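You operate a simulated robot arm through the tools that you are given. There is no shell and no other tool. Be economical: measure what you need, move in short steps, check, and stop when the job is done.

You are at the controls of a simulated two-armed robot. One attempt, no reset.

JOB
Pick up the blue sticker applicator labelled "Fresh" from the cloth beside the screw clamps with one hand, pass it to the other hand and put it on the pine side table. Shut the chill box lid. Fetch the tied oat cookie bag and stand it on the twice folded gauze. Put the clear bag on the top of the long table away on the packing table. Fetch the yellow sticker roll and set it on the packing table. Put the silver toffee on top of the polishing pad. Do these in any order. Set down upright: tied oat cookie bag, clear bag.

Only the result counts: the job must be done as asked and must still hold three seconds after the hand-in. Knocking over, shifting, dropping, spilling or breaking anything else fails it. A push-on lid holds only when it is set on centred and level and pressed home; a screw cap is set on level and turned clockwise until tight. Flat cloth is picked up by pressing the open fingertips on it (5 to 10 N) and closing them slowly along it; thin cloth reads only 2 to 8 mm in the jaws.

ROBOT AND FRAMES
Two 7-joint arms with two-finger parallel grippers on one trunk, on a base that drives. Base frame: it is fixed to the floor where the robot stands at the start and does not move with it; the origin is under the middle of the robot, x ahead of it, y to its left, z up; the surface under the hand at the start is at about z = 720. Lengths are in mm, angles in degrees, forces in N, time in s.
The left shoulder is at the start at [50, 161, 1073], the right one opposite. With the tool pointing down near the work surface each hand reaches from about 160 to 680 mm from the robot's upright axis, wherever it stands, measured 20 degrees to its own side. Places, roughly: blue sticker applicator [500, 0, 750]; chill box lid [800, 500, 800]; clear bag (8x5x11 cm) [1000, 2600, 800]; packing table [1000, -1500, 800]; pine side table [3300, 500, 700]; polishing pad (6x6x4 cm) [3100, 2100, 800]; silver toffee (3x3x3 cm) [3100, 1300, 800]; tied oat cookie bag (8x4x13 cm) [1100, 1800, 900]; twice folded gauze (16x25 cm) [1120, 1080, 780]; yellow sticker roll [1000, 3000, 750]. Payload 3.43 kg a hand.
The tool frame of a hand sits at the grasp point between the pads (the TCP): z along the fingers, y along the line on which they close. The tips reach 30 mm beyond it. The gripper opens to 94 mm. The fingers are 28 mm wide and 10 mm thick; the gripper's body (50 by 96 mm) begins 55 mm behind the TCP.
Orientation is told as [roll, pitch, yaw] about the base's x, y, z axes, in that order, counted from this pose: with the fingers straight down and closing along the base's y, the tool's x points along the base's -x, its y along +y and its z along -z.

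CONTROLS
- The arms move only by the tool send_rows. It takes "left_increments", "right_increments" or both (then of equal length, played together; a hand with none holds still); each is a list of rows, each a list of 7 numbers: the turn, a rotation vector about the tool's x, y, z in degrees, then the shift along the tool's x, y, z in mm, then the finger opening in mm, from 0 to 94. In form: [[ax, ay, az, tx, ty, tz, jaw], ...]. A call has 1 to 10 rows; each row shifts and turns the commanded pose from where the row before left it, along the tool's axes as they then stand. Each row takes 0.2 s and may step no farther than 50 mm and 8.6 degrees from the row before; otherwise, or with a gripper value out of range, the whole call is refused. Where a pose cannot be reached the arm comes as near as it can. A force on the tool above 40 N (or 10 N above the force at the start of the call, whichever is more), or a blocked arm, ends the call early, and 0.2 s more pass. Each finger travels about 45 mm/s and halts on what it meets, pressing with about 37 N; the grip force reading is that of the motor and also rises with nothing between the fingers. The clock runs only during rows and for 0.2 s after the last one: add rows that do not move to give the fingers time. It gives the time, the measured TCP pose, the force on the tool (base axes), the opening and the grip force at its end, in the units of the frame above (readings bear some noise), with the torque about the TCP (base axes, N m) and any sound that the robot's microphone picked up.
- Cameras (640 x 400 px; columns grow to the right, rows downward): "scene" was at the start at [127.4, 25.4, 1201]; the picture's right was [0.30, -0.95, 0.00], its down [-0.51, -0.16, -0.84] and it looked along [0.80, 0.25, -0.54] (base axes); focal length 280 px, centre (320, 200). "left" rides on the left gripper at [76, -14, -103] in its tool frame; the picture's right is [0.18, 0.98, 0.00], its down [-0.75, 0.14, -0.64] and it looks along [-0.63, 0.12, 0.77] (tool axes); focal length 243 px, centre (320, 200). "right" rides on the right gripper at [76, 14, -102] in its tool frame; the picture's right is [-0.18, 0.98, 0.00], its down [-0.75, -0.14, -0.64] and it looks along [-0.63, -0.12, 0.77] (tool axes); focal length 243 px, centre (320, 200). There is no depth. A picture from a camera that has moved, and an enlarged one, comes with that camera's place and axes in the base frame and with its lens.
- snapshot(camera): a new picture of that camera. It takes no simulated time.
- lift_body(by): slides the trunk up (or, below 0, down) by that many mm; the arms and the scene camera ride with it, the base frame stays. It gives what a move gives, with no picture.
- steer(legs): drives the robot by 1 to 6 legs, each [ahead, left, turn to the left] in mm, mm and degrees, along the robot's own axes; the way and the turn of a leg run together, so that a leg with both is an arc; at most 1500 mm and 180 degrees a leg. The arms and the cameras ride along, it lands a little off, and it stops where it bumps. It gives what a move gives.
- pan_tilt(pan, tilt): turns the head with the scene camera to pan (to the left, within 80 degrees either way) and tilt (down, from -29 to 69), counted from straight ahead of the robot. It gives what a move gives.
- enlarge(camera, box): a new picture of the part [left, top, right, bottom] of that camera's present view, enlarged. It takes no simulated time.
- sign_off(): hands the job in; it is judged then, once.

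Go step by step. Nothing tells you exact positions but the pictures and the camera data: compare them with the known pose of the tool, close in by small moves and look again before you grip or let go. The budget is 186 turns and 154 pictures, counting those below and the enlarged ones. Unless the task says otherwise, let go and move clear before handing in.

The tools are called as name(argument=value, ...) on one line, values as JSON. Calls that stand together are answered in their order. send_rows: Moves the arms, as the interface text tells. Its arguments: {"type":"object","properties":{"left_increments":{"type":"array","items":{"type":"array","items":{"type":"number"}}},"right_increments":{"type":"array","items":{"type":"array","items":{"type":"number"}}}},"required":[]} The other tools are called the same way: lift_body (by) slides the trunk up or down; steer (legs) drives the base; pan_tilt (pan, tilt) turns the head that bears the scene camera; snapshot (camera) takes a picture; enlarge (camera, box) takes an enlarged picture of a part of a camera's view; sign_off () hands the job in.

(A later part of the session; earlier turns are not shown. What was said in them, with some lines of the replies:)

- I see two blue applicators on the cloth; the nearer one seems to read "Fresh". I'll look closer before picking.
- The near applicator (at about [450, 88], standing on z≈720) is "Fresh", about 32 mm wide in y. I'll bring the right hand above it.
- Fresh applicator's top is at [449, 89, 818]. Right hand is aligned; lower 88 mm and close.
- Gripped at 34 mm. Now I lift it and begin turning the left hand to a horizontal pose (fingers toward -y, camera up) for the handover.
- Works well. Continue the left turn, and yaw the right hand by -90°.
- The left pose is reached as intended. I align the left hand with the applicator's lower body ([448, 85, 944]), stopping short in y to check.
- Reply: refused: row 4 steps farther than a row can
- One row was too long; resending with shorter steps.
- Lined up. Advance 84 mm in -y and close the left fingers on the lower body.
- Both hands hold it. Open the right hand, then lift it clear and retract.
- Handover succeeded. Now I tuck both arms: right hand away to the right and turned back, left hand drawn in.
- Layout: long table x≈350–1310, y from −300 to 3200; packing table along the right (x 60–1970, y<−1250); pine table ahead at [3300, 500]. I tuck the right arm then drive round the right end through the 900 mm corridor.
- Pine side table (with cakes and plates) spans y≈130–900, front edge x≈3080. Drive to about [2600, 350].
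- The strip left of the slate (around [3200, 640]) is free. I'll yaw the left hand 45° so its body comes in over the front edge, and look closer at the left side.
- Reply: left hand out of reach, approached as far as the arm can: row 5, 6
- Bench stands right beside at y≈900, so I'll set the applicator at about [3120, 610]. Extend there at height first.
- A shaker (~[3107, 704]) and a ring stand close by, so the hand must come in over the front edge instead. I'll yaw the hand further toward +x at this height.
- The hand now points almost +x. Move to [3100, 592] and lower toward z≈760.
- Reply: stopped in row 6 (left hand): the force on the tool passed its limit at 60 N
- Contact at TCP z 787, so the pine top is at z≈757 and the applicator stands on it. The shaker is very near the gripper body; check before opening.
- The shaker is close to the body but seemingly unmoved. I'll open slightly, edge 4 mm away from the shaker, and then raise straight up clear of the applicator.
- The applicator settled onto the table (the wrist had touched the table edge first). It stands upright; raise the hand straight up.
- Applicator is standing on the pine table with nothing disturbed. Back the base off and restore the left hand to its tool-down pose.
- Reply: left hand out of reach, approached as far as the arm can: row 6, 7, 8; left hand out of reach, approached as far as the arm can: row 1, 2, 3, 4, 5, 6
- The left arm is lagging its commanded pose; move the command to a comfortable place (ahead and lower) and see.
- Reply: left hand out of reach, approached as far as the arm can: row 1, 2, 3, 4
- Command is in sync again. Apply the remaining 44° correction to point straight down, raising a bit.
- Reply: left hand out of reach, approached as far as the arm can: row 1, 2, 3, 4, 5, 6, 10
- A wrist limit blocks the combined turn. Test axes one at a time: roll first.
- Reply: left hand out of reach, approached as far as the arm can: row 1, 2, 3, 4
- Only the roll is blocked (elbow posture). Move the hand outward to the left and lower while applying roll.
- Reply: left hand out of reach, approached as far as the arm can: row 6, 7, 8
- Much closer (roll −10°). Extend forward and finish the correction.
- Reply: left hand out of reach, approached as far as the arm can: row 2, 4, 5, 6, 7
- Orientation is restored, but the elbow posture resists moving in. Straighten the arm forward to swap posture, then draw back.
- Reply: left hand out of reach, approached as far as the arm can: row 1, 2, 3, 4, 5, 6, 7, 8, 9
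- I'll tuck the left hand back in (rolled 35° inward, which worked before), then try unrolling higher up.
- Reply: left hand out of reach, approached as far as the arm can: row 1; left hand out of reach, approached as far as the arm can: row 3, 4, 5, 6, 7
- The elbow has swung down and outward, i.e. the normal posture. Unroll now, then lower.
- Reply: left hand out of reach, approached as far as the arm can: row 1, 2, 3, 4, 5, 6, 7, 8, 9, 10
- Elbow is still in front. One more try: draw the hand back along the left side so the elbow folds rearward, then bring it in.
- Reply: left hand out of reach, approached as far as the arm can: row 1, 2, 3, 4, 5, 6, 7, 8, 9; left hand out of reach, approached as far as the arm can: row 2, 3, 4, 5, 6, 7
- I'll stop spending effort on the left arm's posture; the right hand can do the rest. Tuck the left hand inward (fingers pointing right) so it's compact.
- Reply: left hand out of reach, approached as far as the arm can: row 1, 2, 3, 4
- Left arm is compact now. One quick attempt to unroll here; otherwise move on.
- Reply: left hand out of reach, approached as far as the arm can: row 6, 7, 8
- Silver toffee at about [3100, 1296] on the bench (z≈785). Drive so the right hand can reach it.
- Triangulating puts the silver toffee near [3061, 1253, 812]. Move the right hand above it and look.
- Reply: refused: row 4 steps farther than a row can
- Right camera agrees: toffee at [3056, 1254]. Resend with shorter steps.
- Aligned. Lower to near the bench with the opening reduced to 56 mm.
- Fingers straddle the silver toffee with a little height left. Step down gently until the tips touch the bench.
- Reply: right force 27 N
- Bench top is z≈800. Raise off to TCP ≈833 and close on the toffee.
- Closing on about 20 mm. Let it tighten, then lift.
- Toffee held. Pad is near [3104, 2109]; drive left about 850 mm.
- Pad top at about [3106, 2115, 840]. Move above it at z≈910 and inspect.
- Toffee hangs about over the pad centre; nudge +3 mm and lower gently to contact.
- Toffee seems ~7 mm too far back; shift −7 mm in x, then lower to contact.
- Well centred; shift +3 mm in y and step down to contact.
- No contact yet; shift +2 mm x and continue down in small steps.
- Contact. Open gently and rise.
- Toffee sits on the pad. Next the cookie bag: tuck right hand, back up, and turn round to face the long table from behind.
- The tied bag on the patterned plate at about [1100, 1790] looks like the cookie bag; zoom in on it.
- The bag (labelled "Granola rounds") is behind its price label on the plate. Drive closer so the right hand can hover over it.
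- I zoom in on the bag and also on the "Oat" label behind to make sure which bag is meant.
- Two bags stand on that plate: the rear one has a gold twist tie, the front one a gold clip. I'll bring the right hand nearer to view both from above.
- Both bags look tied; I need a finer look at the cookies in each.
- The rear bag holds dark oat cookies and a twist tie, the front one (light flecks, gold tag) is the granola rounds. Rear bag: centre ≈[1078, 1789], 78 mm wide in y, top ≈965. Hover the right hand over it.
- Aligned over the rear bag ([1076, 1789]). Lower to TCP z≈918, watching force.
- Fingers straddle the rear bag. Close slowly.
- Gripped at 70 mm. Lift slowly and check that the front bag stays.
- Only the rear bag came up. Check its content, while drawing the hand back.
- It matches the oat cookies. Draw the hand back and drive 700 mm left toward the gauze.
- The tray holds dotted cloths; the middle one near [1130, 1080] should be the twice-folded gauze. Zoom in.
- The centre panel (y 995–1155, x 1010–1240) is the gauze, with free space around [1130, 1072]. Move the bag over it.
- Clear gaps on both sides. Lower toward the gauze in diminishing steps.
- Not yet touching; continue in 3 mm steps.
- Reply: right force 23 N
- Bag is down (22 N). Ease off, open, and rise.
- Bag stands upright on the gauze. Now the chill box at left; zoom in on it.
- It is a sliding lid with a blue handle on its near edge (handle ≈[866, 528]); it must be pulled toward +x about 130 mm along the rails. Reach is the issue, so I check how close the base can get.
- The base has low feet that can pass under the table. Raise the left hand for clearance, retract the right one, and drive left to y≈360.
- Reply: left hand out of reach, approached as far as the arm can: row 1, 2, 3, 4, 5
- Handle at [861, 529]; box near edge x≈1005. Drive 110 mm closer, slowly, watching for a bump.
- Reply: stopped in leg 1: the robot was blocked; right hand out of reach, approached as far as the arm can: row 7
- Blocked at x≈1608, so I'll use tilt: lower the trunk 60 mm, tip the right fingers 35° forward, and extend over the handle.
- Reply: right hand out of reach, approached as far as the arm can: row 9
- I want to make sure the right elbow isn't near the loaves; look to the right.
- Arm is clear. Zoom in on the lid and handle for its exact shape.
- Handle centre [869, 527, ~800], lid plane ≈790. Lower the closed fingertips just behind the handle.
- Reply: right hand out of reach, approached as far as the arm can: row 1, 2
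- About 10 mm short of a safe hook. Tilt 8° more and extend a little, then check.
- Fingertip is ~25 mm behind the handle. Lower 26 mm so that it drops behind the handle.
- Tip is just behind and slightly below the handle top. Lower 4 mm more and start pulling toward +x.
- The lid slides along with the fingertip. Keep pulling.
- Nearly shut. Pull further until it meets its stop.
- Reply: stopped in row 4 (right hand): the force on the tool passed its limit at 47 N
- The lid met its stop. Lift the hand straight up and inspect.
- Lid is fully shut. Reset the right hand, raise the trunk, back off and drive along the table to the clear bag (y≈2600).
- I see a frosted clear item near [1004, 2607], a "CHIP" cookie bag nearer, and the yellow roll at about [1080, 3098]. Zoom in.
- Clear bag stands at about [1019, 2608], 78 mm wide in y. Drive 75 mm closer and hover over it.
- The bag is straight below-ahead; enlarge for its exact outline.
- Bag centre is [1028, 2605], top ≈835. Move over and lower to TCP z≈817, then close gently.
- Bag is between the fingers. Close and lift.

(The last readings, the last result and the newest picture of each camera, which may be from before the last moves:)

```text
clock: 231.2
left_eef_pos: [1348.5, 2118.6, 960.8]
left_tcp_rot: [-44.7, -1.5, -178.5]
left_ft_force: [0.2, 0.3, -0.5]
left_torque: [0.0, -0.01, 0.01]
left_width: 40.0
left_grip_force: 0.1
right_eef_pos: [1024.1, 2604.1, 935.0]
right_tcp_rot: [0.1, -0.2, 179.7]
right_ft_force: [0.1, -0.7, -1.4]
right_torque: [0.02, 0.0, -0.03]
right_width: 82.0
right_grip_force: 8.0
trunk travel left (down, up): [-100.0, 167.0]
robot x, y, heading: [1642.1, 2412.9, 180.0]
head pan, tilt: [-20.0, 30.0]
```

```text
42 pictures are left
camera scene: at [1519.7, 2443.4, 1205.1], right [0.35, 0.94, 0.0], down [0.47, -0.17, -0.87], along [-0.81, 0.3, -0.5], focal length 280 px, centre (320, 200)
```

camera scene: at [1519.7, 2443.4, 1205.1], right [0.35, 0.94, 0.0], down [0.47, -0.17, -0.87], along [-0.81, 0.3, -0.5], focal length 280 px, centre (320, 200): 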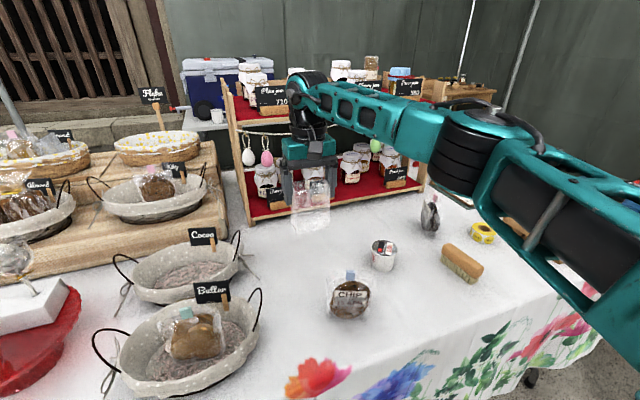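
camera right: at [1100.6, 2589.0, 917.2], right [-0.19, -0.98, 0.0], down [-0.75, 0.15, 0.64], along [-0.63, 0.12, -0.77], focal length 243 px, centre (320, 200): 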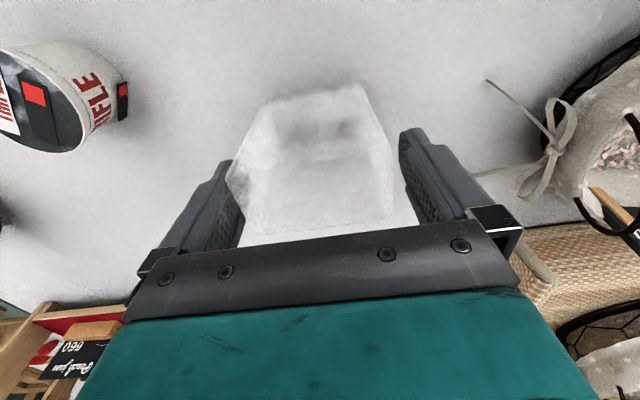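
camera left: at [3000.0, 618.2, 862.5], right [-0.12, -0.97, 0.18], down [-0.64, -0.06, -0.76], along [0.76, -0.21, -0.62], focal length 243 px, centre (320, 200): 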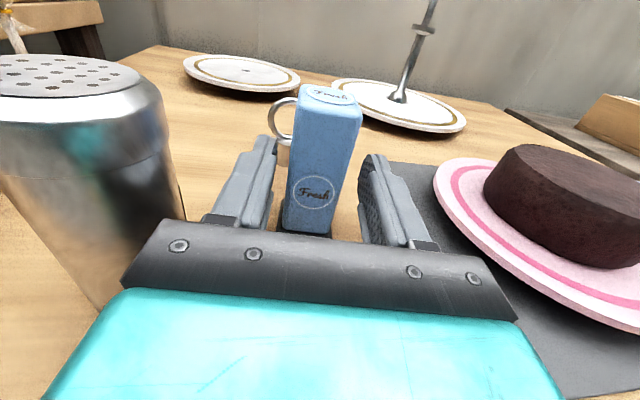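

Clear bag held. Raise and retract, then drive around toward the packing table.

send_rows(right_increments=[[0, 0, 0, 0, 0, -45, 60], [0, 0, 0, 0, 0, -45, 60], [0, 0, 0, 20, 0, -30, 60], [0, 0, 0, 45, 0, 0, 60], [0, 0, 0, 45, 0, 0, 60], [0, 0, 0, 45, 0, 0, 60], [0, 0, 0, 45, 0, 0, 60], [0, 0, 0, 45, 0, 0, 60], [0, 0, 0, 35, 0, 0, 60]])

steer(legs=[[-310, 0, 0], [0, 1450, 0], [0, 1450, 0], [0, 0, 90]])

pan_tilt(pan=0, tilt=25)

snapshot(camera="scene")

```text
clock: 233.2
left_eef_pos: [1348.2, 2118.8, 959.9]
left_tcp_rot: [-44.6, -1.5, -178.5]
left_ft_force: [0.1, -0.6, -0.3]
left_torque: [0.0, 0.04, -0.01]
left_width: 39.9
left_grip_force: 0.1
right_eef_pos: [1303.7, 2602.7, 1053.1]
right_tcp_rot: [0.1, -0.2, 179.4]
right_ft_force: [0.0, 0.4, 0.3]
right_torque: [0.03, 0.0, 0.0]
right_width: 82.4
right_grip_force: 8.2
trunk travel left (down, up): [-100.0, 167.0]
robot x, y, heading: [1642.6, 2416.5, 179.8]
head pan, tilt: [-20.0, 30.0]
```

```text
clock: 263.7
left_eef_pos: [2260.3, -740.1, 959.7]
left_tcp_rot: [-44.7, -1.6, -88.7]
left_ft_force: [0.7, -0.4, 0.0]
left_torque: [0.0, 0.0, -0.02]
left_width: 40.0
left_grip_force: 0.0
right_eef_pos: [1775.4, -784.7, 1053.5]
right_tcp_rot: [0.1, -0.2, -90.6]
right_ft_force: [0.4, 0.3, -1.0]
right_torque: [0.02, -0.01, -0.03]
right_width: 81.8
right_grip_force: 7.2
trunk travel left (down, up): [-100.0, 167.0]
robot x, y, heading: [1966.6, -445.5, -90.3]
head pan, tilt: [-20.0, 30.0]
```

```text
clock: 264.5
left_eef_pos: [2260.6, -740.2, 960.5]
left_tcp_rot: [-44.7, -1.6, -88.6]
left_ft_force: [-0.8, -0.5, 1.2]
left_torque: [-0.01, -0.04, -0.01]
left_width: 39.9
left_grip_force: 0.1
right_eef_pos: [1777.4, -783.6, 1053.1]
right_tcp_rot: [0.0, -0.1, -90.6]
right_ft_force: [0.7, -0.1, 0.7]
right_torque: [0.04, 0.01, -0.01]
right_width: 82.0
right_grip_force: 8.2
trunk travel left (down, up): [-100.0, 167.0]
robot x, y, heading: [1970.0, -443.5, -90.6]
head pan, tilt: [0.0, 25.0]
```

```text
41 pictures are left
camera scene: at [1968.0, -579.2, 1213.0], right [-1.0, 0.01, 0.0], down [0.0, 0.42, -0.91], along [-0.01, -0.91, -0.42], focal length 280 px, centre (320, 200)
```

scene: 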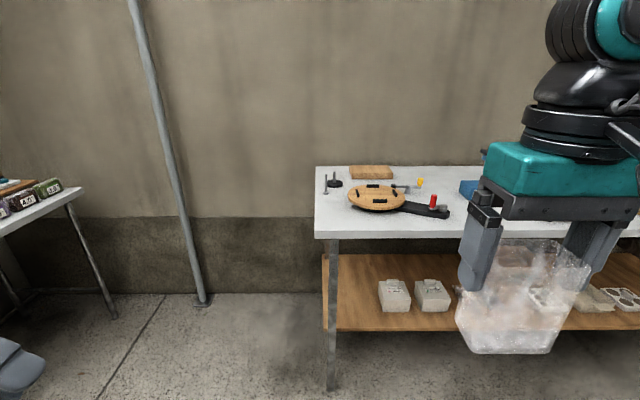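

Packing table's free front strip is around [1790, −1330]. Drive 330 mm ahead and extend over it.

steer(legs=[[330, 0, 0.5]])

send_rows(right_increments=[[0, 0, 0, -40, 0, 0, 60], [0, 0, 0, -40, 0, 0, 60], [0, 0, 0, -40, 0, 10, 60], [0, 0, 0, -40, 0, 20, 60], [0, 0, 0, -40, 0, 20, 60], [0, 0, 0, -15, 0, 30, 60], [0, 0, 0, 0, 0, 20, 60], [0, 0, 0, 0, 0, 0, 60]])

pan_tilt(pan=-15, tilt=38)

snapshot(camera="scene")

```text
clock: 266.7
left_eef_pos: [2264.5, -1068.5, 959.9]
left_tcp_rot: [-44.7, -1.6, -87.8]
left_ft_force: [0.9, 0.0, 0.3]
left_torque: [0.01, 0.03, 0.0]
left_width: 40.2
left_grip_force: 0.0
right_eef_pos: [1780.9, -1119.4, 1053.5]
right_tcp_rot: [0.1, -0.2, -89.8]
right_ft_force: [0.8, -0.1, 0.1]
right_torque: [0.02, 0.0, -0.02]
right_width: 81.9
right_grip_force: 7.9
trunk travel left (down, up): [-100.0, 167.0]
robot x, y, heading: [1968.9, -779.6, -89.8]
head pan, tilt: [0.0, 25.0]
```

```text
clock: 268.5
left_eef_pos: [2264.3, -1067.2, 960.2]
left_tcp_rot: [-44.7, -1.6, -87.9]
left_ft_force: [0.3, -0.2, -0.4]
left_torque: [0.02, -0.03, -0.02]
left_width: 40.0
left_grip_force: 0.0
right_eef_pos: [1781.2, -1336.6, 953.9]
right_tcp_rot: [0.1, -0.2, -89.9]
right_ft_force: [-0.1, 0.4, 0.1]
right_torque: [0.01, -0.05, 0.0]
right_width: 82.2
right_grip_force: 8.1
trunk travel left (down, up): [-100.0, 167.0]
robot x, y, heading: [1966.8, -779.0, -89.7]
head pan, tilt: [0.0, 25.0]
```

```text
clock: 269.3
left_eef_pos: [2263.8, -1067.5, 960.2]
left_tcp_rot: [-44.7, -1.6, -87.8]
left_ft_force: [0.3, -0.6, -0.3]
left_torque: [0.02, 0.01, 0.02]
left_width: 39.8
left_grip_force: 0.0
right_eef_pos: [1781.6, -1335.8, 953.1]
right_tcp_rot: [0.1, -0.2, -89.8]
right_ft_force: [-0.3, -0.4, -0.6]
right_torque: [0.0, 0.0, 0.0]
right_width: 82.1
right_grip_force: 8.0
trunk travel left (down, up): [-100.0, 167.0]
robot x, y, heading: [1966.7, -780.3, -89.4]
head pan, tilt: [-15.0, 38.0]
```

```text
40 pictures are left
camera scene: at [1947.5, -902.4, 1192.8], right [-0.97, 0.25, 0.0], down [0.15, 0.6, -0.79], along [-0.2, -0.76, -0.62], focal length 280 px, centre (320, 200)
```

scene: 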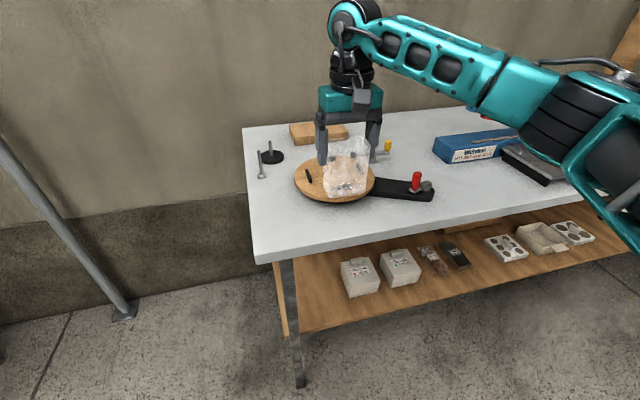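

The disc is close behind; shift to a freer spot [1875, −1325] and lower partway.

send_rows(right_increments=[[0, 0, 0, 6, 45, 0, 60], [0, 0, 0, 6, 45, 0, 60], [0, 0, 0, 0, 0, 30, 60], [0, 0, 0, 0, 0, 20, 60], [0, 0, 0, 0, 0, 10, 60], [0, 0, 0, 0, 0, 0, 60]])

enlarge(camera="scene", box=[220, 90, 440, 270])

```text
clock: 270.7
left_eef_pos: [2264.0, -1067.9, 961.2]
left_tcp_rot: [-44.6, -1.6, -87.8]
left_ft_force: [0.4, -0.4, 0.5]
left_torque: [-0.01, -0.01, 0.04]
left_width: 40.2
left_grip_force: 0.1
right_eef_pos: [1871.8, -1324.4, 895.7]
right_tcp_rot: [0.3, -0.3, -89.8]
right_ft_force: [0.2, -0.4, 5.6]
right_torque: [0.01, -0.03, 0.02]
right_width: 82.0
right_grip_force: 8.0
trunk travel left (down, up): [-100.0, 167.0]
robot x, y, heading: [1963.4, -778.7, -89.5]
head pan, tilt: [-15.0, 38.0]
```

```text
2.22 times, centred on (330, 180) of scene
camera zoom: at [1947.4, -902.0, 1192.8], right [-0.97, 0.25, 0.0], down [0.16, 0.6, -0.79], along [-0.2, -0.76, -0.62], focal length 622 px, centre (298, 244)
```

zoom: 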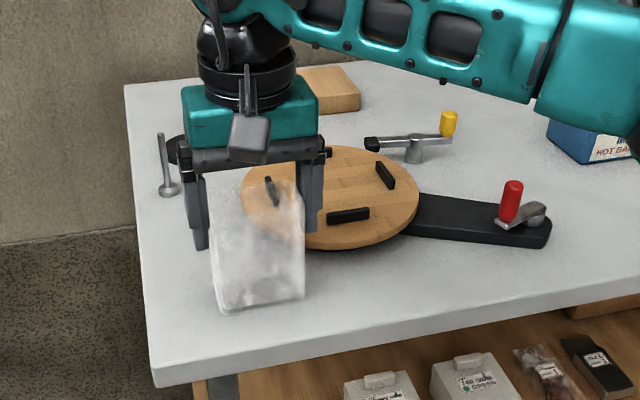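

Contact at TCP z 896: bag stands on the packing table (z≈802), clear of the disc. Release and rise.

send_rows(right_increments=[[0, 0, 0, 0, 0, 1, 60], [0, 0, 0, 0, 0, 0, 84], [0, 0, 0, 0, 0, 0, 90], [0, 0, 0, 0, 0, 0, 94], [0, 0, 0, 0, 0, 0, 94], [0, 0, 0, 0, 0, -15, 94], [0, 0, 0, 0, 0, -30, 94], [0, 0, 0, 0, 0, -40, 94], [0, 0, 0, 0, 0, -40, 94], [0, 0, 0, 30, 0, -30, 94]])

enlarge(camera="scene", box=[220, 90, 440, 270])

```text
clock: 272.9
left_eef_pos: [2263.5, -1067.9, 960.1]
left_tcp_rot: [-44.7, -1.7, -87.8]
left_ft_force: [0.2, -0.7, 0.1]
left_torque: [0.01, -0.01, -0.01]
left_width: 40.1
left_grip_force: 0.1
right_eef_pos: [1871.9, -1290.5, 1048.1]
right_tcp_rot: [0.1, -0.1, -89.8]
right_ft_force: [0.2, 0.0, -0.5]
right_torque: [-0.03, 0.0, 0.01]
right_width: 93.9
right_grip_force: 0.0
trunk travel left (down, up): [-100.0, 167.0]
robot x, y, heading: [1969.8, -780.2, -89.3]
head pan, tilt: [-15.0, 38.0]
```

```text
2.22 times, centred on (330, 180) of scene
camera zoom: at [1947.3, -902.0, 1192.8], right [-0.97, 0.25, 0.0], down [0.16, 0.6, -0.79], along [-0.2, -0.76, -0.62], focal length 622 px, centre (298, 244)
```

zoom: 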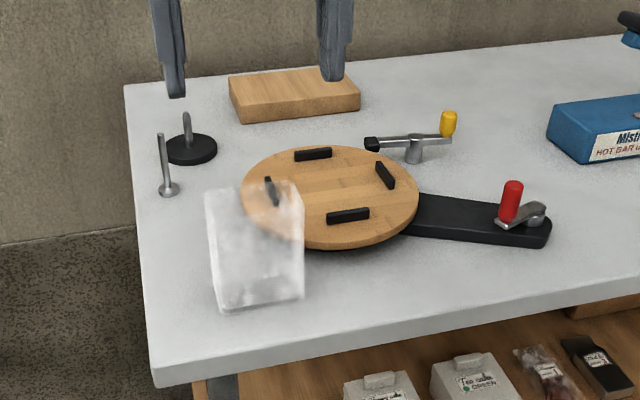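

Clear bag stands upright on the packing table. Return for the yellow roll at the far end of the long table.

send_rows(right_increments=[[0, 0, 0, 45, -20, 0, 60], [0, 0, 0, 45, -20, 0, 60], [0, 0, 0, 45, -20, 0, 60], [0, 0, 0, 30, -20, 0, 60]])

steer(legs=[[-330, 0, 0], [0, 0, -90], [0, -1450, 0], [0, -1450, 0], [0, -430, 0]])

steer(legs=[[280, 0, 0]])

pan_tilt(pan=-20, tilt=30)

snapshot(camera="scene")

```text
clock: 273.9
left_eef_pos: [2264.1, -1067.9, 960.2]
left_tcp_rot: [-44.8, -1.5, -87.8]
left_ft_force: [0.4, 0.2, 0.8]
left_torque: [0.01, -0.01, 0.0]
left_width: 40.3
left_grip_force: 0.1
right_eef_pos: [1793.1, -1123.2, 1047.5]
right_tcp_rot: [0.1, -0.2, -89.8]
right_ft_force: [-0.8, -0.9, -0.2]
right_torque: [-0.03, -0.01, 0.01]
right_width: 59.9
right_grip_force: 0.1
trunk travel left (down, up): [-100.0, 167.0]
robot x, y, heading: [1968.9, -778.5, -89.3]
head pan, tilt: [-15.0, 38.0]
```

```text
clock: 309.2
left_eef_pos: [1636.4, 2629.2, 961.3]
left_tcp_rot: [-44.7, -1.6, -176.6]
left_ft_force: [-0.4, -0.5, 0.3]
left_torque: [-0.01, -0.01, -0.02]
left_width: 40.0
left_grip_force: 0.0
right_eef_pos: [1569.5, 3097.7, 1047.9]
right_tcp_rot: [0.1, -0.2, -178.5]
right_ft_force: [0.6, -0.4, -0.3]
right_torque: [-0.02, -0.01, -0.01]
right_width: 59.8
right_grip_force: 0.1
trunk travel left (down, up): [-100.0, 167.0]
robot x, y, heading: [1924.0, 2937.2, -178.3]
head pan, tilt: [-15.0, 38.0]
```

```text
clock: 311.2
left_eef_pos: [1355.4, 2616.9, 959.7]
left_tcp_rot: [-44.7, -1.5, -176.1]
left_ft_force: [0.2, -0.1, -0.1]
left_torque: [0.0, -0.02, 0.01]
left_width: 39.9
left_grip_force: 0.1
right_eef_pos: [1283.9, 3084.7, 1047.7]
right_tcp_rot: [0.0, -0.3, -178.1]
right_ft_force: [-0.6, -0.1, 0.1]
right_torque: [-0.01, 0.02, 0.01]
right_width: 60.0
right_grip_force: 0.0
trunk travel left (down, up): [-100.0, 167.0]
robot x, y, heading: [1635.6, 2924.9, -178.1]
head pan, tilt: [-15.0, 38.0]
```

```text
clock: 311.9
left_eef_pos: [1355.4, 2617.6, 960.5]
left_tcp_rot: [-44.7, -1.6, -176.1]
left_ft_force: [-0.2, 0.2, 0.7]
left_torque: [-0.03, 0.01, -0.03]
left_width: 39.9
left_grip_force: 0.0
right_eef_pos: [1283.7, 3085.7, 1047.7]
right_tcp_rot: [0.0, -0.3, -178.0]
right_ft_force: [0.3, 0.1, 0.0]
right_torque: [0.01, -0.03, 0.0]
right_width: 60.1
right_grip_force: 0.1
trunk travel left (down, up): [-100.0, 167.0]
robot x, y, heading: [1636.1, 2920.2, -177.9]
head pan, tilt: [-20.0, 30.0]
```

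```text
37 pictures are left
camera scene: at [1513.2, 2948.6, 1205.0], right [0.31, 0.95, 0.0], down [0.48, -0.15, -0.87], along [-0.82, 0.27, -0.5], focal length 280 px, centre (320, 200)
```

scene: 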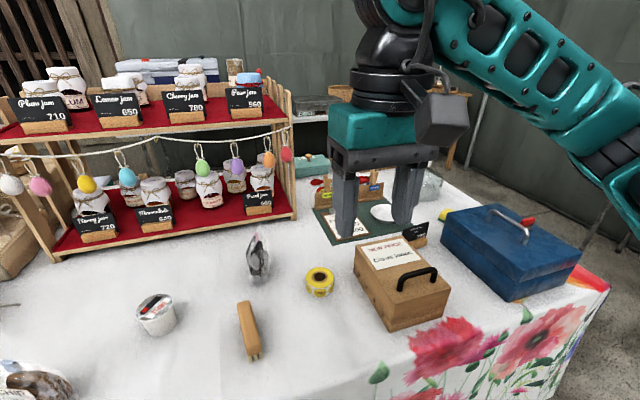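

Yellow roll at about [1085, 3091]. Hover the right hand over it.

send_rows(right_increments=[[0, 0, 0, -40, -2, 20, 94], [0, 0, 0, -40, -3, 25, 94], [0, 0, 0, -40, -2, 25, 94], [0, 0, 0, -40, -3, 25, 94], [0, 0, 0, -38, -2, 25, 94], [0, 0, 0, 0, 0, 40, 94], [0, 0, 0, 0, 0, 0, 94]])

snapshot(camera="right")

```text
clock: 313.4
left_eef_pos: [1354.5, 2617.4, 960.4]
left_tcp_rot: [-44.7, -1.8, -176.2]
left_ft_force: [-0.6, 0.1, -0.2]
left_torque: [0.02, 0.03, 0.0]
left_width: 40.2
left_grip_force: 0.2
right_eef_pos: [1083.8, 3089.6, 890.0]
right_tcp_rot: [0.1, -0.3, -178.0]
right_ft_force: [0.2, 0.3, 0.5]
right_torque: [0.0, 0.0, -0.03]
right_width: 94.0
right_grip_force: 0.1
trunk travel left (down, up): [-100.0, 167.0]
robot x, y, heading: [1638.6, 2920.9, -178.1]
head pan, tilt: [-20.0, 30.0]
```

```text
36 pictures are left
camera right: at [1161.0, 3078.7, 991.8], right [-0.15, -0.99, 0.0], down [-0.76, 0.12, 0.64], along [-0.64, 0.09, -0.76], focal length 243 px, centre (320, 200)
```

right: 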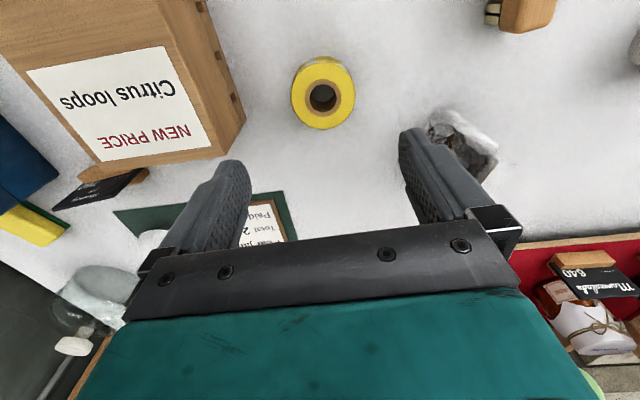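

Roll centre [1088, 3085], 60 mm diameter. Adjust and lower.

send_rows(right_increments=[[0, 0, 0, 4, 5, 30, 94], [0, 0, 0, 0, 0, 40, 94], [0, 0, 0, 0, 0, 35, 94], [0, 0, 0, 0, 0, 18, 94], [0, 0, 0, 0, 0, 4, 94], [0, 0, 0, 0, 0, 3, 94], [0, 0, 0, 0, 0, 0, 94]])

snapshot(camera="right")

```text
clock: 315.1
left_eef_pos: [1355.9, 2617.2, 960.8]
left_tcp_rot: [-44.7, -1.5, -176.1]
left_ft_force: [-0.2, 0.9, 1.0]
left_torque: [0.01, 0.02, 0.02]
left_width: 39.9
left_grip_force: 0.1
right_eef_pos: [1089.9, 3086.6, 758.1]
right_tcp_rot: [0.1, -0.2, -178.1]
right_ft_force: [-0.3, -0.9, 0.3]
right_torque: [-0.02, 0.0, 0.02]
right_width: 93.8
right_grip_force: 0.1
trunk travel left (down, up): [-100.0, 167.0]
robot x, y, heading: [1635.2, 2922.2, -178.0]
head pan, tilt: [-20.0, 30.0]
```

```text
35 pictures are left
camera right: at [1166.4, 3075.1, 860.6], right [-0.15, -0.99, 0.0], down [-0.76, 0.12, 0.64], along [-0.64, 0.09, -0.77], focal length 243 px, centre (320, 200)
```

right: 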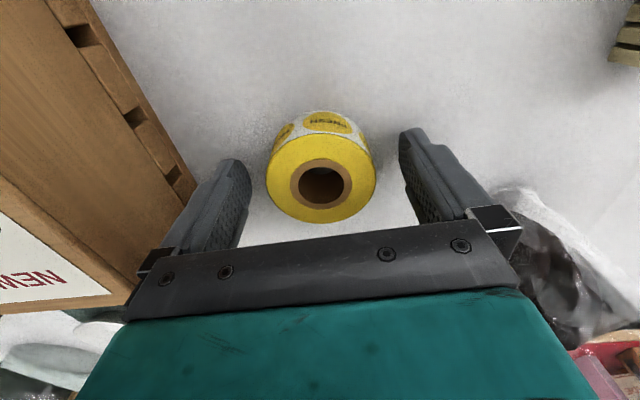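

Roll is centred between the fingers. Close and lift.

send_rows(right_increments=[[0, 0, 0, 0, 0, 0, 78], [0, 0, 0, 0, 0, 0, 64], [0, 0, 0, 0, 0, 0, 52], [0, 0, 0, 0, 0, 0, 44], [0, 0, 0, 0, 0, 0, 44], [0, 0, 0, 0, 0, 0, 44], [0, 0, 0, 0, 0, -20, 44], [0, 0, 0, 0, 0, -40, 44], [0, 0, 0, 0, 0, -45, 44], [0, 0, 0, 0, 0, -45, 44]])

snapshot(camera="right")

```text
clock: 317.2
left_eef_pos: [1355.1, 2617.8, 960.3]
left_tcp_rot: [-44.7, -1.6, -176.1]
left_ft_force: [0.0, 0.2, 0.7]
left_torque: [0.04, -0.01, -0.02]
left_width: 40.0
left_grip_force: 0.0
right_eef_pos: [1087.7, 3085.9, 912.2]
right_tcp_rot: [0.1, -0.2, -178.0]
right_ft_force: [-0.1, -0.4, -0.3]
right_torque: [-0.01, -0.03, 0.04]
right_width: 59.5
right_grip_force: 36.7
trunk travel left (down, up): [-100.0, 167.0]
robot x, y, heading: [1634.9, 2924.1, -177.9]
head pan, tilt: [-20.0, 30.0]
```

```text
34 pictures are left
camera right: at [1165.0, 3074.0, 1013.0], right [-0.15, -0.99, 0.0], down [-0.76, 0.12, 0.64], along [-0.64, 0.09, -0.76], focal length 243 px, centre (320, 200)
```

right: 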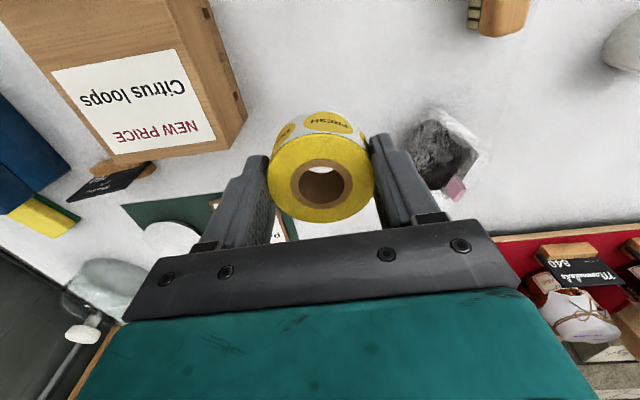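

Roll held firmly. Raise, retract, and drive back to the packing table.

send_rows(right_increments=[[0, 0, 0, 0, 0, -45, 44], [0, 0, 0, 0, 0, -45, 44], [0, 0, 0, 20, 0, -40, 44], [0, 0, 0, 45, 0, 0, 44], [0, 0, 0, 45, 0, 0, 44], [0, 0, 0, 45, 0, 0, 44], [0, 0, 0, 40, 0, 0, 44]])

steer(legs=[[-320, 0, -2], [0, 1450, 0], [0, 1450, 0], [0, 480, 0], [0, 0, 90]])

pan_tilt(pan=-5, tilt=30)

snapshot(camera="scene")

```text
clock: 318.9
left_eef_pos: [1356.1, 2616.9, 960.4]
left_tcp_rot: [-44.8, -1.7, -176.1]
left_ft_force: [0.0, -0.2, -0.4]
left_torque: [0.0, 0.02, 0.01]
left_width: 40.0
left_grip_force: 0.0
right_eef_pos: [1285.7, 3096.9, 1038.8]
right_tcp_rot: [0.2, -0.2, -178.1]
right_ft_force: [1.4, 0.0, -0.5]
right_torque: [0.01, -0.03, -0.01]
right_width: 59.3
right_grip_force: 36.8
trunk travel left (down, up): [-100.0, 167.0]
robot x, y, heading: [1636.9, 2921.1, -178.0]
head pan, tilt: [-20.0, 30.0]
```

```text
clock: 354.0
left_eef_pos: [2125.0, -755.6, 961.3]
left_tcp_rot: [-44.8, -1.6, -91.1]
left_ft_force: [-0.6, 0.6, 0.5]
left_torque: [0.0, -0.03, 0.02]
left_width: 40.1
left_grip_force: 0.0
right_eef_pos: [1642.1, -783.6, 1038.4]
right_tcp_rot: [0.1, -0.2, -93.0]
right_ft_force: [0.6, 0.0, -0.8]
right_torque: [0.04, -0.03, 0.0]
right_width: 58.1
right_grip_force: 37.2
trunk travel left (down, up): [-100.0, 167.0]
robot x, y, heading: [1844.8, -447.8, -92.5]
head pan, tilt: [-20.0, 30.0]
```

```text
clock: 354.8
left_eef_pos: [2125.3, -757.2, 961.3]
left_tcp_rot: [-44.7, -1.6, -91.1]
left_ft_force: [-0.1, -0.1, -0.6]
left_torque: [-0.05, -0.01, -0.01]
left_width: 40.1
left_grip_force: 0.0
right_eef_pos: [1642.2, -784.5, 1038.3]
right_tcp_rot: [0.1, -0.2, -93.0]
right_ft_force: [0.4, 0.0, -1.0]
right_torque: [-0.02, -0.01, -0.01]
right_width: 58.0
right_grip_force: 36.7
trunk travel left (down, up): [-100.0, 167.0]
robot x, y, heading: [1848.1, -446.6, -93.2]
head pan, tilt: [-5.0, 30.0]
```

```text
33 pictures are left
camera scene: at [1832.3, -579.3, 1205.1], right [-0.99, 0.14, 0.0], down [0.07, 0.5, -0.87], along [-0.12, -0.86, -0.5], focal length 280 px, centre (320, 200)
```

scene: 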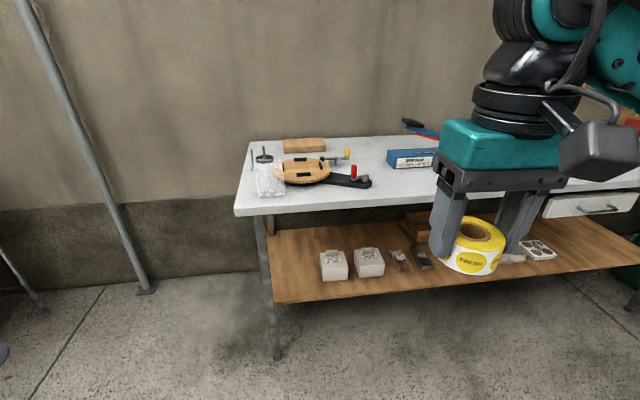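

Free spot on the front strip around [1490, −1315]. Move to bring the right hand over it.

steer(legs=[[0, -170, 3], [325, 0, 0]])

pan_tilt(pan=-15, tilt=38)

snapshot(camera="scene")

```text
clock: 358.6
left_eef_pos: [1972.3, -1060.2, 960.3]
left_tcp_rot: [-44.7, -1.6, -88.2]
left_ft_force: [-1.4, -0.6, 0.2]
left_torque: [-0.01, -0.01, 0.02]
left_width: 40.1
left_grip_force: 0.0
right_eef_pos: [1491.1, -1113.4, 1038.5]
right_tcp_rot: [0.0, -0.3, -90.1]
right_ft_force: [-0.1, -0.5, 0.1]
right_torque: [0.01, 0.0, -0.01]
right_width: 58.0
right_grip_force: 37.0
trunk travel left (down, up): [-100.0, 167.0]
robot x, y, heading: [1675.9, -767.3, -89.8]
head pan, tilt: [-5.0, 30.0]
```

```text
clock: 359.4
left_eef_pos: [1973.0, -1061.4, 959.9]
left_tcp_rot: [-44.7, -1.6, -88.2]
left_ft_force: [-0.2, -0.2, 0.1]
left_torque: [0.03, 0.04, -0.01]
left_width: 40.0
left_grip_force: 0.0
right_eef_pos: [1491.2, -1113.5, 1038.4]
right_tcp_rot: [0.1, -0.3, -90.1]
right_ft_force: [-0.7, 0.0, -0.8]
right_torque: [0.01, 0.0, -0.02]
right_width: 58.0
right_grip_force: 37.3
trunk travel left (down, up): [-100.0, 167.0]
robot x, y, heading: [1676.2, -770.7, -89.8]
head pan, tilt: [-15.0, 38.0]
```

```text
32 pictures are left
camera scene: at [1656.8, -892.8, 1192.7], right [-0.97, 0.26, 0.0], down [0.16, 0.59, -0.79], along [-0.2, -0.76, -0.62], focal length 280 px, centre (320, 200)
```

scene: 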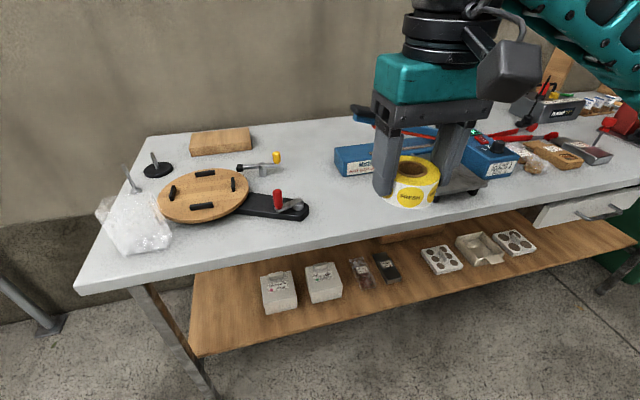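

Spot is free (handle end at x≈1577, blue box at y≈−1437). Extend over [1480, −1318] and lower.

send_rows(right_increments=[[0, 0, 0, -40, -3, 0, 44], [0, 0, 0, -42, -3, 10, 44], [0, 0, 0, -42, -3, 20, 44], [0, 0, 0, -42, -2, 25, 44], [0, 0, 0, -40, 0, 25, 44], [0, 0, 0, 0, 0, 40, 44], [0, 0, 0, 0, 0, 40, 44], [0, 0, 0, 0, 0, 20, 44], [0, 0, 0, 0, 0, 0, 44]])

enlarge(camera="scene", box=[260, 110, 440, 260])

```text
clock: 361.4
left_eef_pos: [1972.4, -1059.4, 962.0]
left_tcp_rot: [-44.6, -1.7, -88.2]
left_ft_force: [0.7, 0.3, 0.1]
left_torque: [-0.01, -0.01, -0.02]
left_width: 40.0
left_grip_force: 0.1
right_eef_pos: [1484.0, -1321.6, 858.9]
right_tcp_rot: [0.0, -0.3, -90.1]
right_ft_force: [-0.5, 0.3, -0.7]
right_torque: [-0.01, 0.01, 0.0]
right_width: 58.3
right_grip_force: 36.7
trunk travel left (down, up): [-100.0, 167.0]
robot x, y, heading: [1676.0, -767.1, -90.0]
head pan, tilt: [-15.0, 38.0]
```

```text
2.67 times, centred on (350, 185) of scene
camera zoom: at [1656.8, -892.7, 1192.7], right [-0.97, 0.26, 0.0], down [0.16, 0.59, -0.79], along [-0.2, -0.76, -0.62], focal length 746 px, centre (240, 240)
```

zoom: 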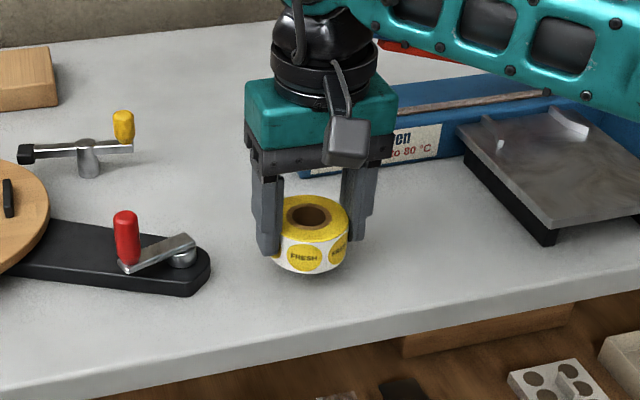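

Clear on all sides. Lower in small steps to contact.

send_rows(right_increments=[[0, 0, 0, 0, 0, 8, 44], [0, 0, 0, 0, 0, 6, 44], [0, 0, 0, 0, 0, 3, 44], [0, 0, 0, 0, 0, 2, 44], [0, 0, 0, 0, 0, 2, 44], [0, 0, 0, 0, 0, 0, 44]])

```text
clock: 362.8
left_eef_pos: [1972.0, -1060.7, 961.2]
left_tcp_rot: [-44.7, -1.6, -88.1]
left_ft_force: [0.8, -0.3, 1.0]
left_torque: [0.0, -0.01, -0.05]
left_width: 40.1
left_grip_force: 0.1
right_eef_pos: [1481.9, -1320.8, 838.6]
right_tcp_rot: [0.2, -0.4, -90.2]
right_ft_force: [-2.4, -0.1, 10.2]
right_torque: [0.21, 0.27, 0.02]
right_width: 58.1
right_grip_force: 37.1
trunk travel left (down, up): [-100.0, 167.0]
robot x, y, heading: [1676.9, -766.0, -89.8]
head pan, tilt: [-15.0, 38.0]
```

Contact at 10 N. Open, rise and check.

send_rows(right_increments=[[0, 0, 0, 0, 0, 0, 62], [0, 0, 0, 0, 0, 0, 72], [0, 0, 0, 0, 0, 0, 82], [0, 0, 0, 0, 0, 0, 88], [0, 0, 0, 0, 0, -20, 88], [0, 0, 0, 0, 0, -40, 88], [0, 0, 0, 0, 0, -45, 88], [0, 0, 0, 20, 0, -45, 88], [0, 0, 0, 45, 0, 0, 88], [0, 0, 0, 45, 0, 0, 88]])

snapshot(camera="scene")

```text
clock: 364.9
left_eef_pos: [1972.5, -1059.0, 960.8]
left_tcp_rot: [-44.6, -1.6, -88.2]
left_ft_force: [0.7, 0.4, -0.3]
left_torque: [0.0, 0.0, -0.01]
left_width: 39.8
left_grip_force: 0.0
right_eef_pos: [1482.4, -1210.7, 987.4]
right_tcp_rot: [0.1, -0.3, -90.1]
right_ft_force: [-0.1, 0.2, 0.2]
right_torque: [-0.02, 0.03, -0.01]
right_width: 88.1
right_grip_force: 0.0
trunk travel left (down, up): [-100.0, 167.0]
robot x, y, heading: [1676.4, -769.3, -90.2]
head pan, tilt: [-15.0, 38.0]
```

```text
30 pictures are left
camera scene: at [1656.7, -892.5, 1192.8], right [-0.97, 0.26, 0.0], down [0.16, 0.59, -0.79], along [-0.2, -0.76, -0.62], focal length 280 px, centre (320, 200)
```

scene: 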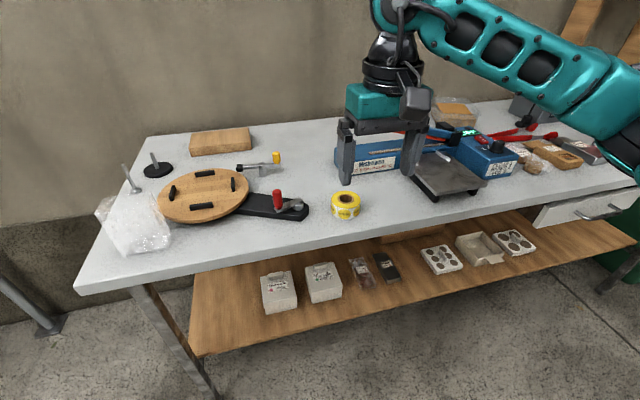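

Roll is on the packing table. Quick check that the clear bag is still upright.

enlarge(camera="scene", box=[70, 130, 250, 290])

```text
2.50 times, centred on (160, 210) of scene
camera zoom: at [1656.7, -892.5, 1192.8], right [-0.97, 0.26, 0.0], down [0.16, 0.59, -0.79], along [-0.2, -0.76, -0.62], focal length 700 px, centre (720, 175)
```

zoom: 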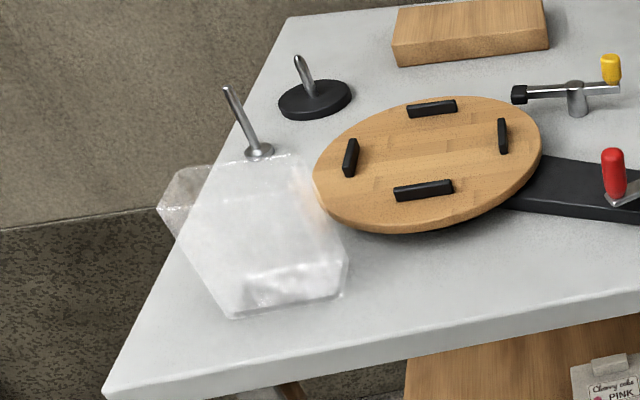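

The clear bag stands upright (the same perspective lean as the upright pins) and the right hand is clear; all six jobs are done, so I hand in.

sign_off()

```text
The job is handed in.
```

I've handed the job in, with all six tasks done as asked.

- **Applicator:** the blue "Fresh" applicator was passed from the right hand to the left and stands on the pine side table. It dropped a few millimetres when I let go but landed upright.
- **Chill box:** the lid is slid fully shut against its stop.
- **Cookie bag:** the tied oat cookie bag stands upright on the twice folded gauze. Two tied bags shared that plate under a "Granola rounds" label. I took the rear one because its cookies match those in the "Oat cookies" basket.
- **Clear bag:** it stands upright on the packing table.
- **Yellow sticker roll:** it is on the packing table.
- **Silver toffee:** it sits on top of the polishing pad.

The base bumped the long table once while I was reaching for the chill box lid. I saw nothing moved in the pictures I took afterwards.
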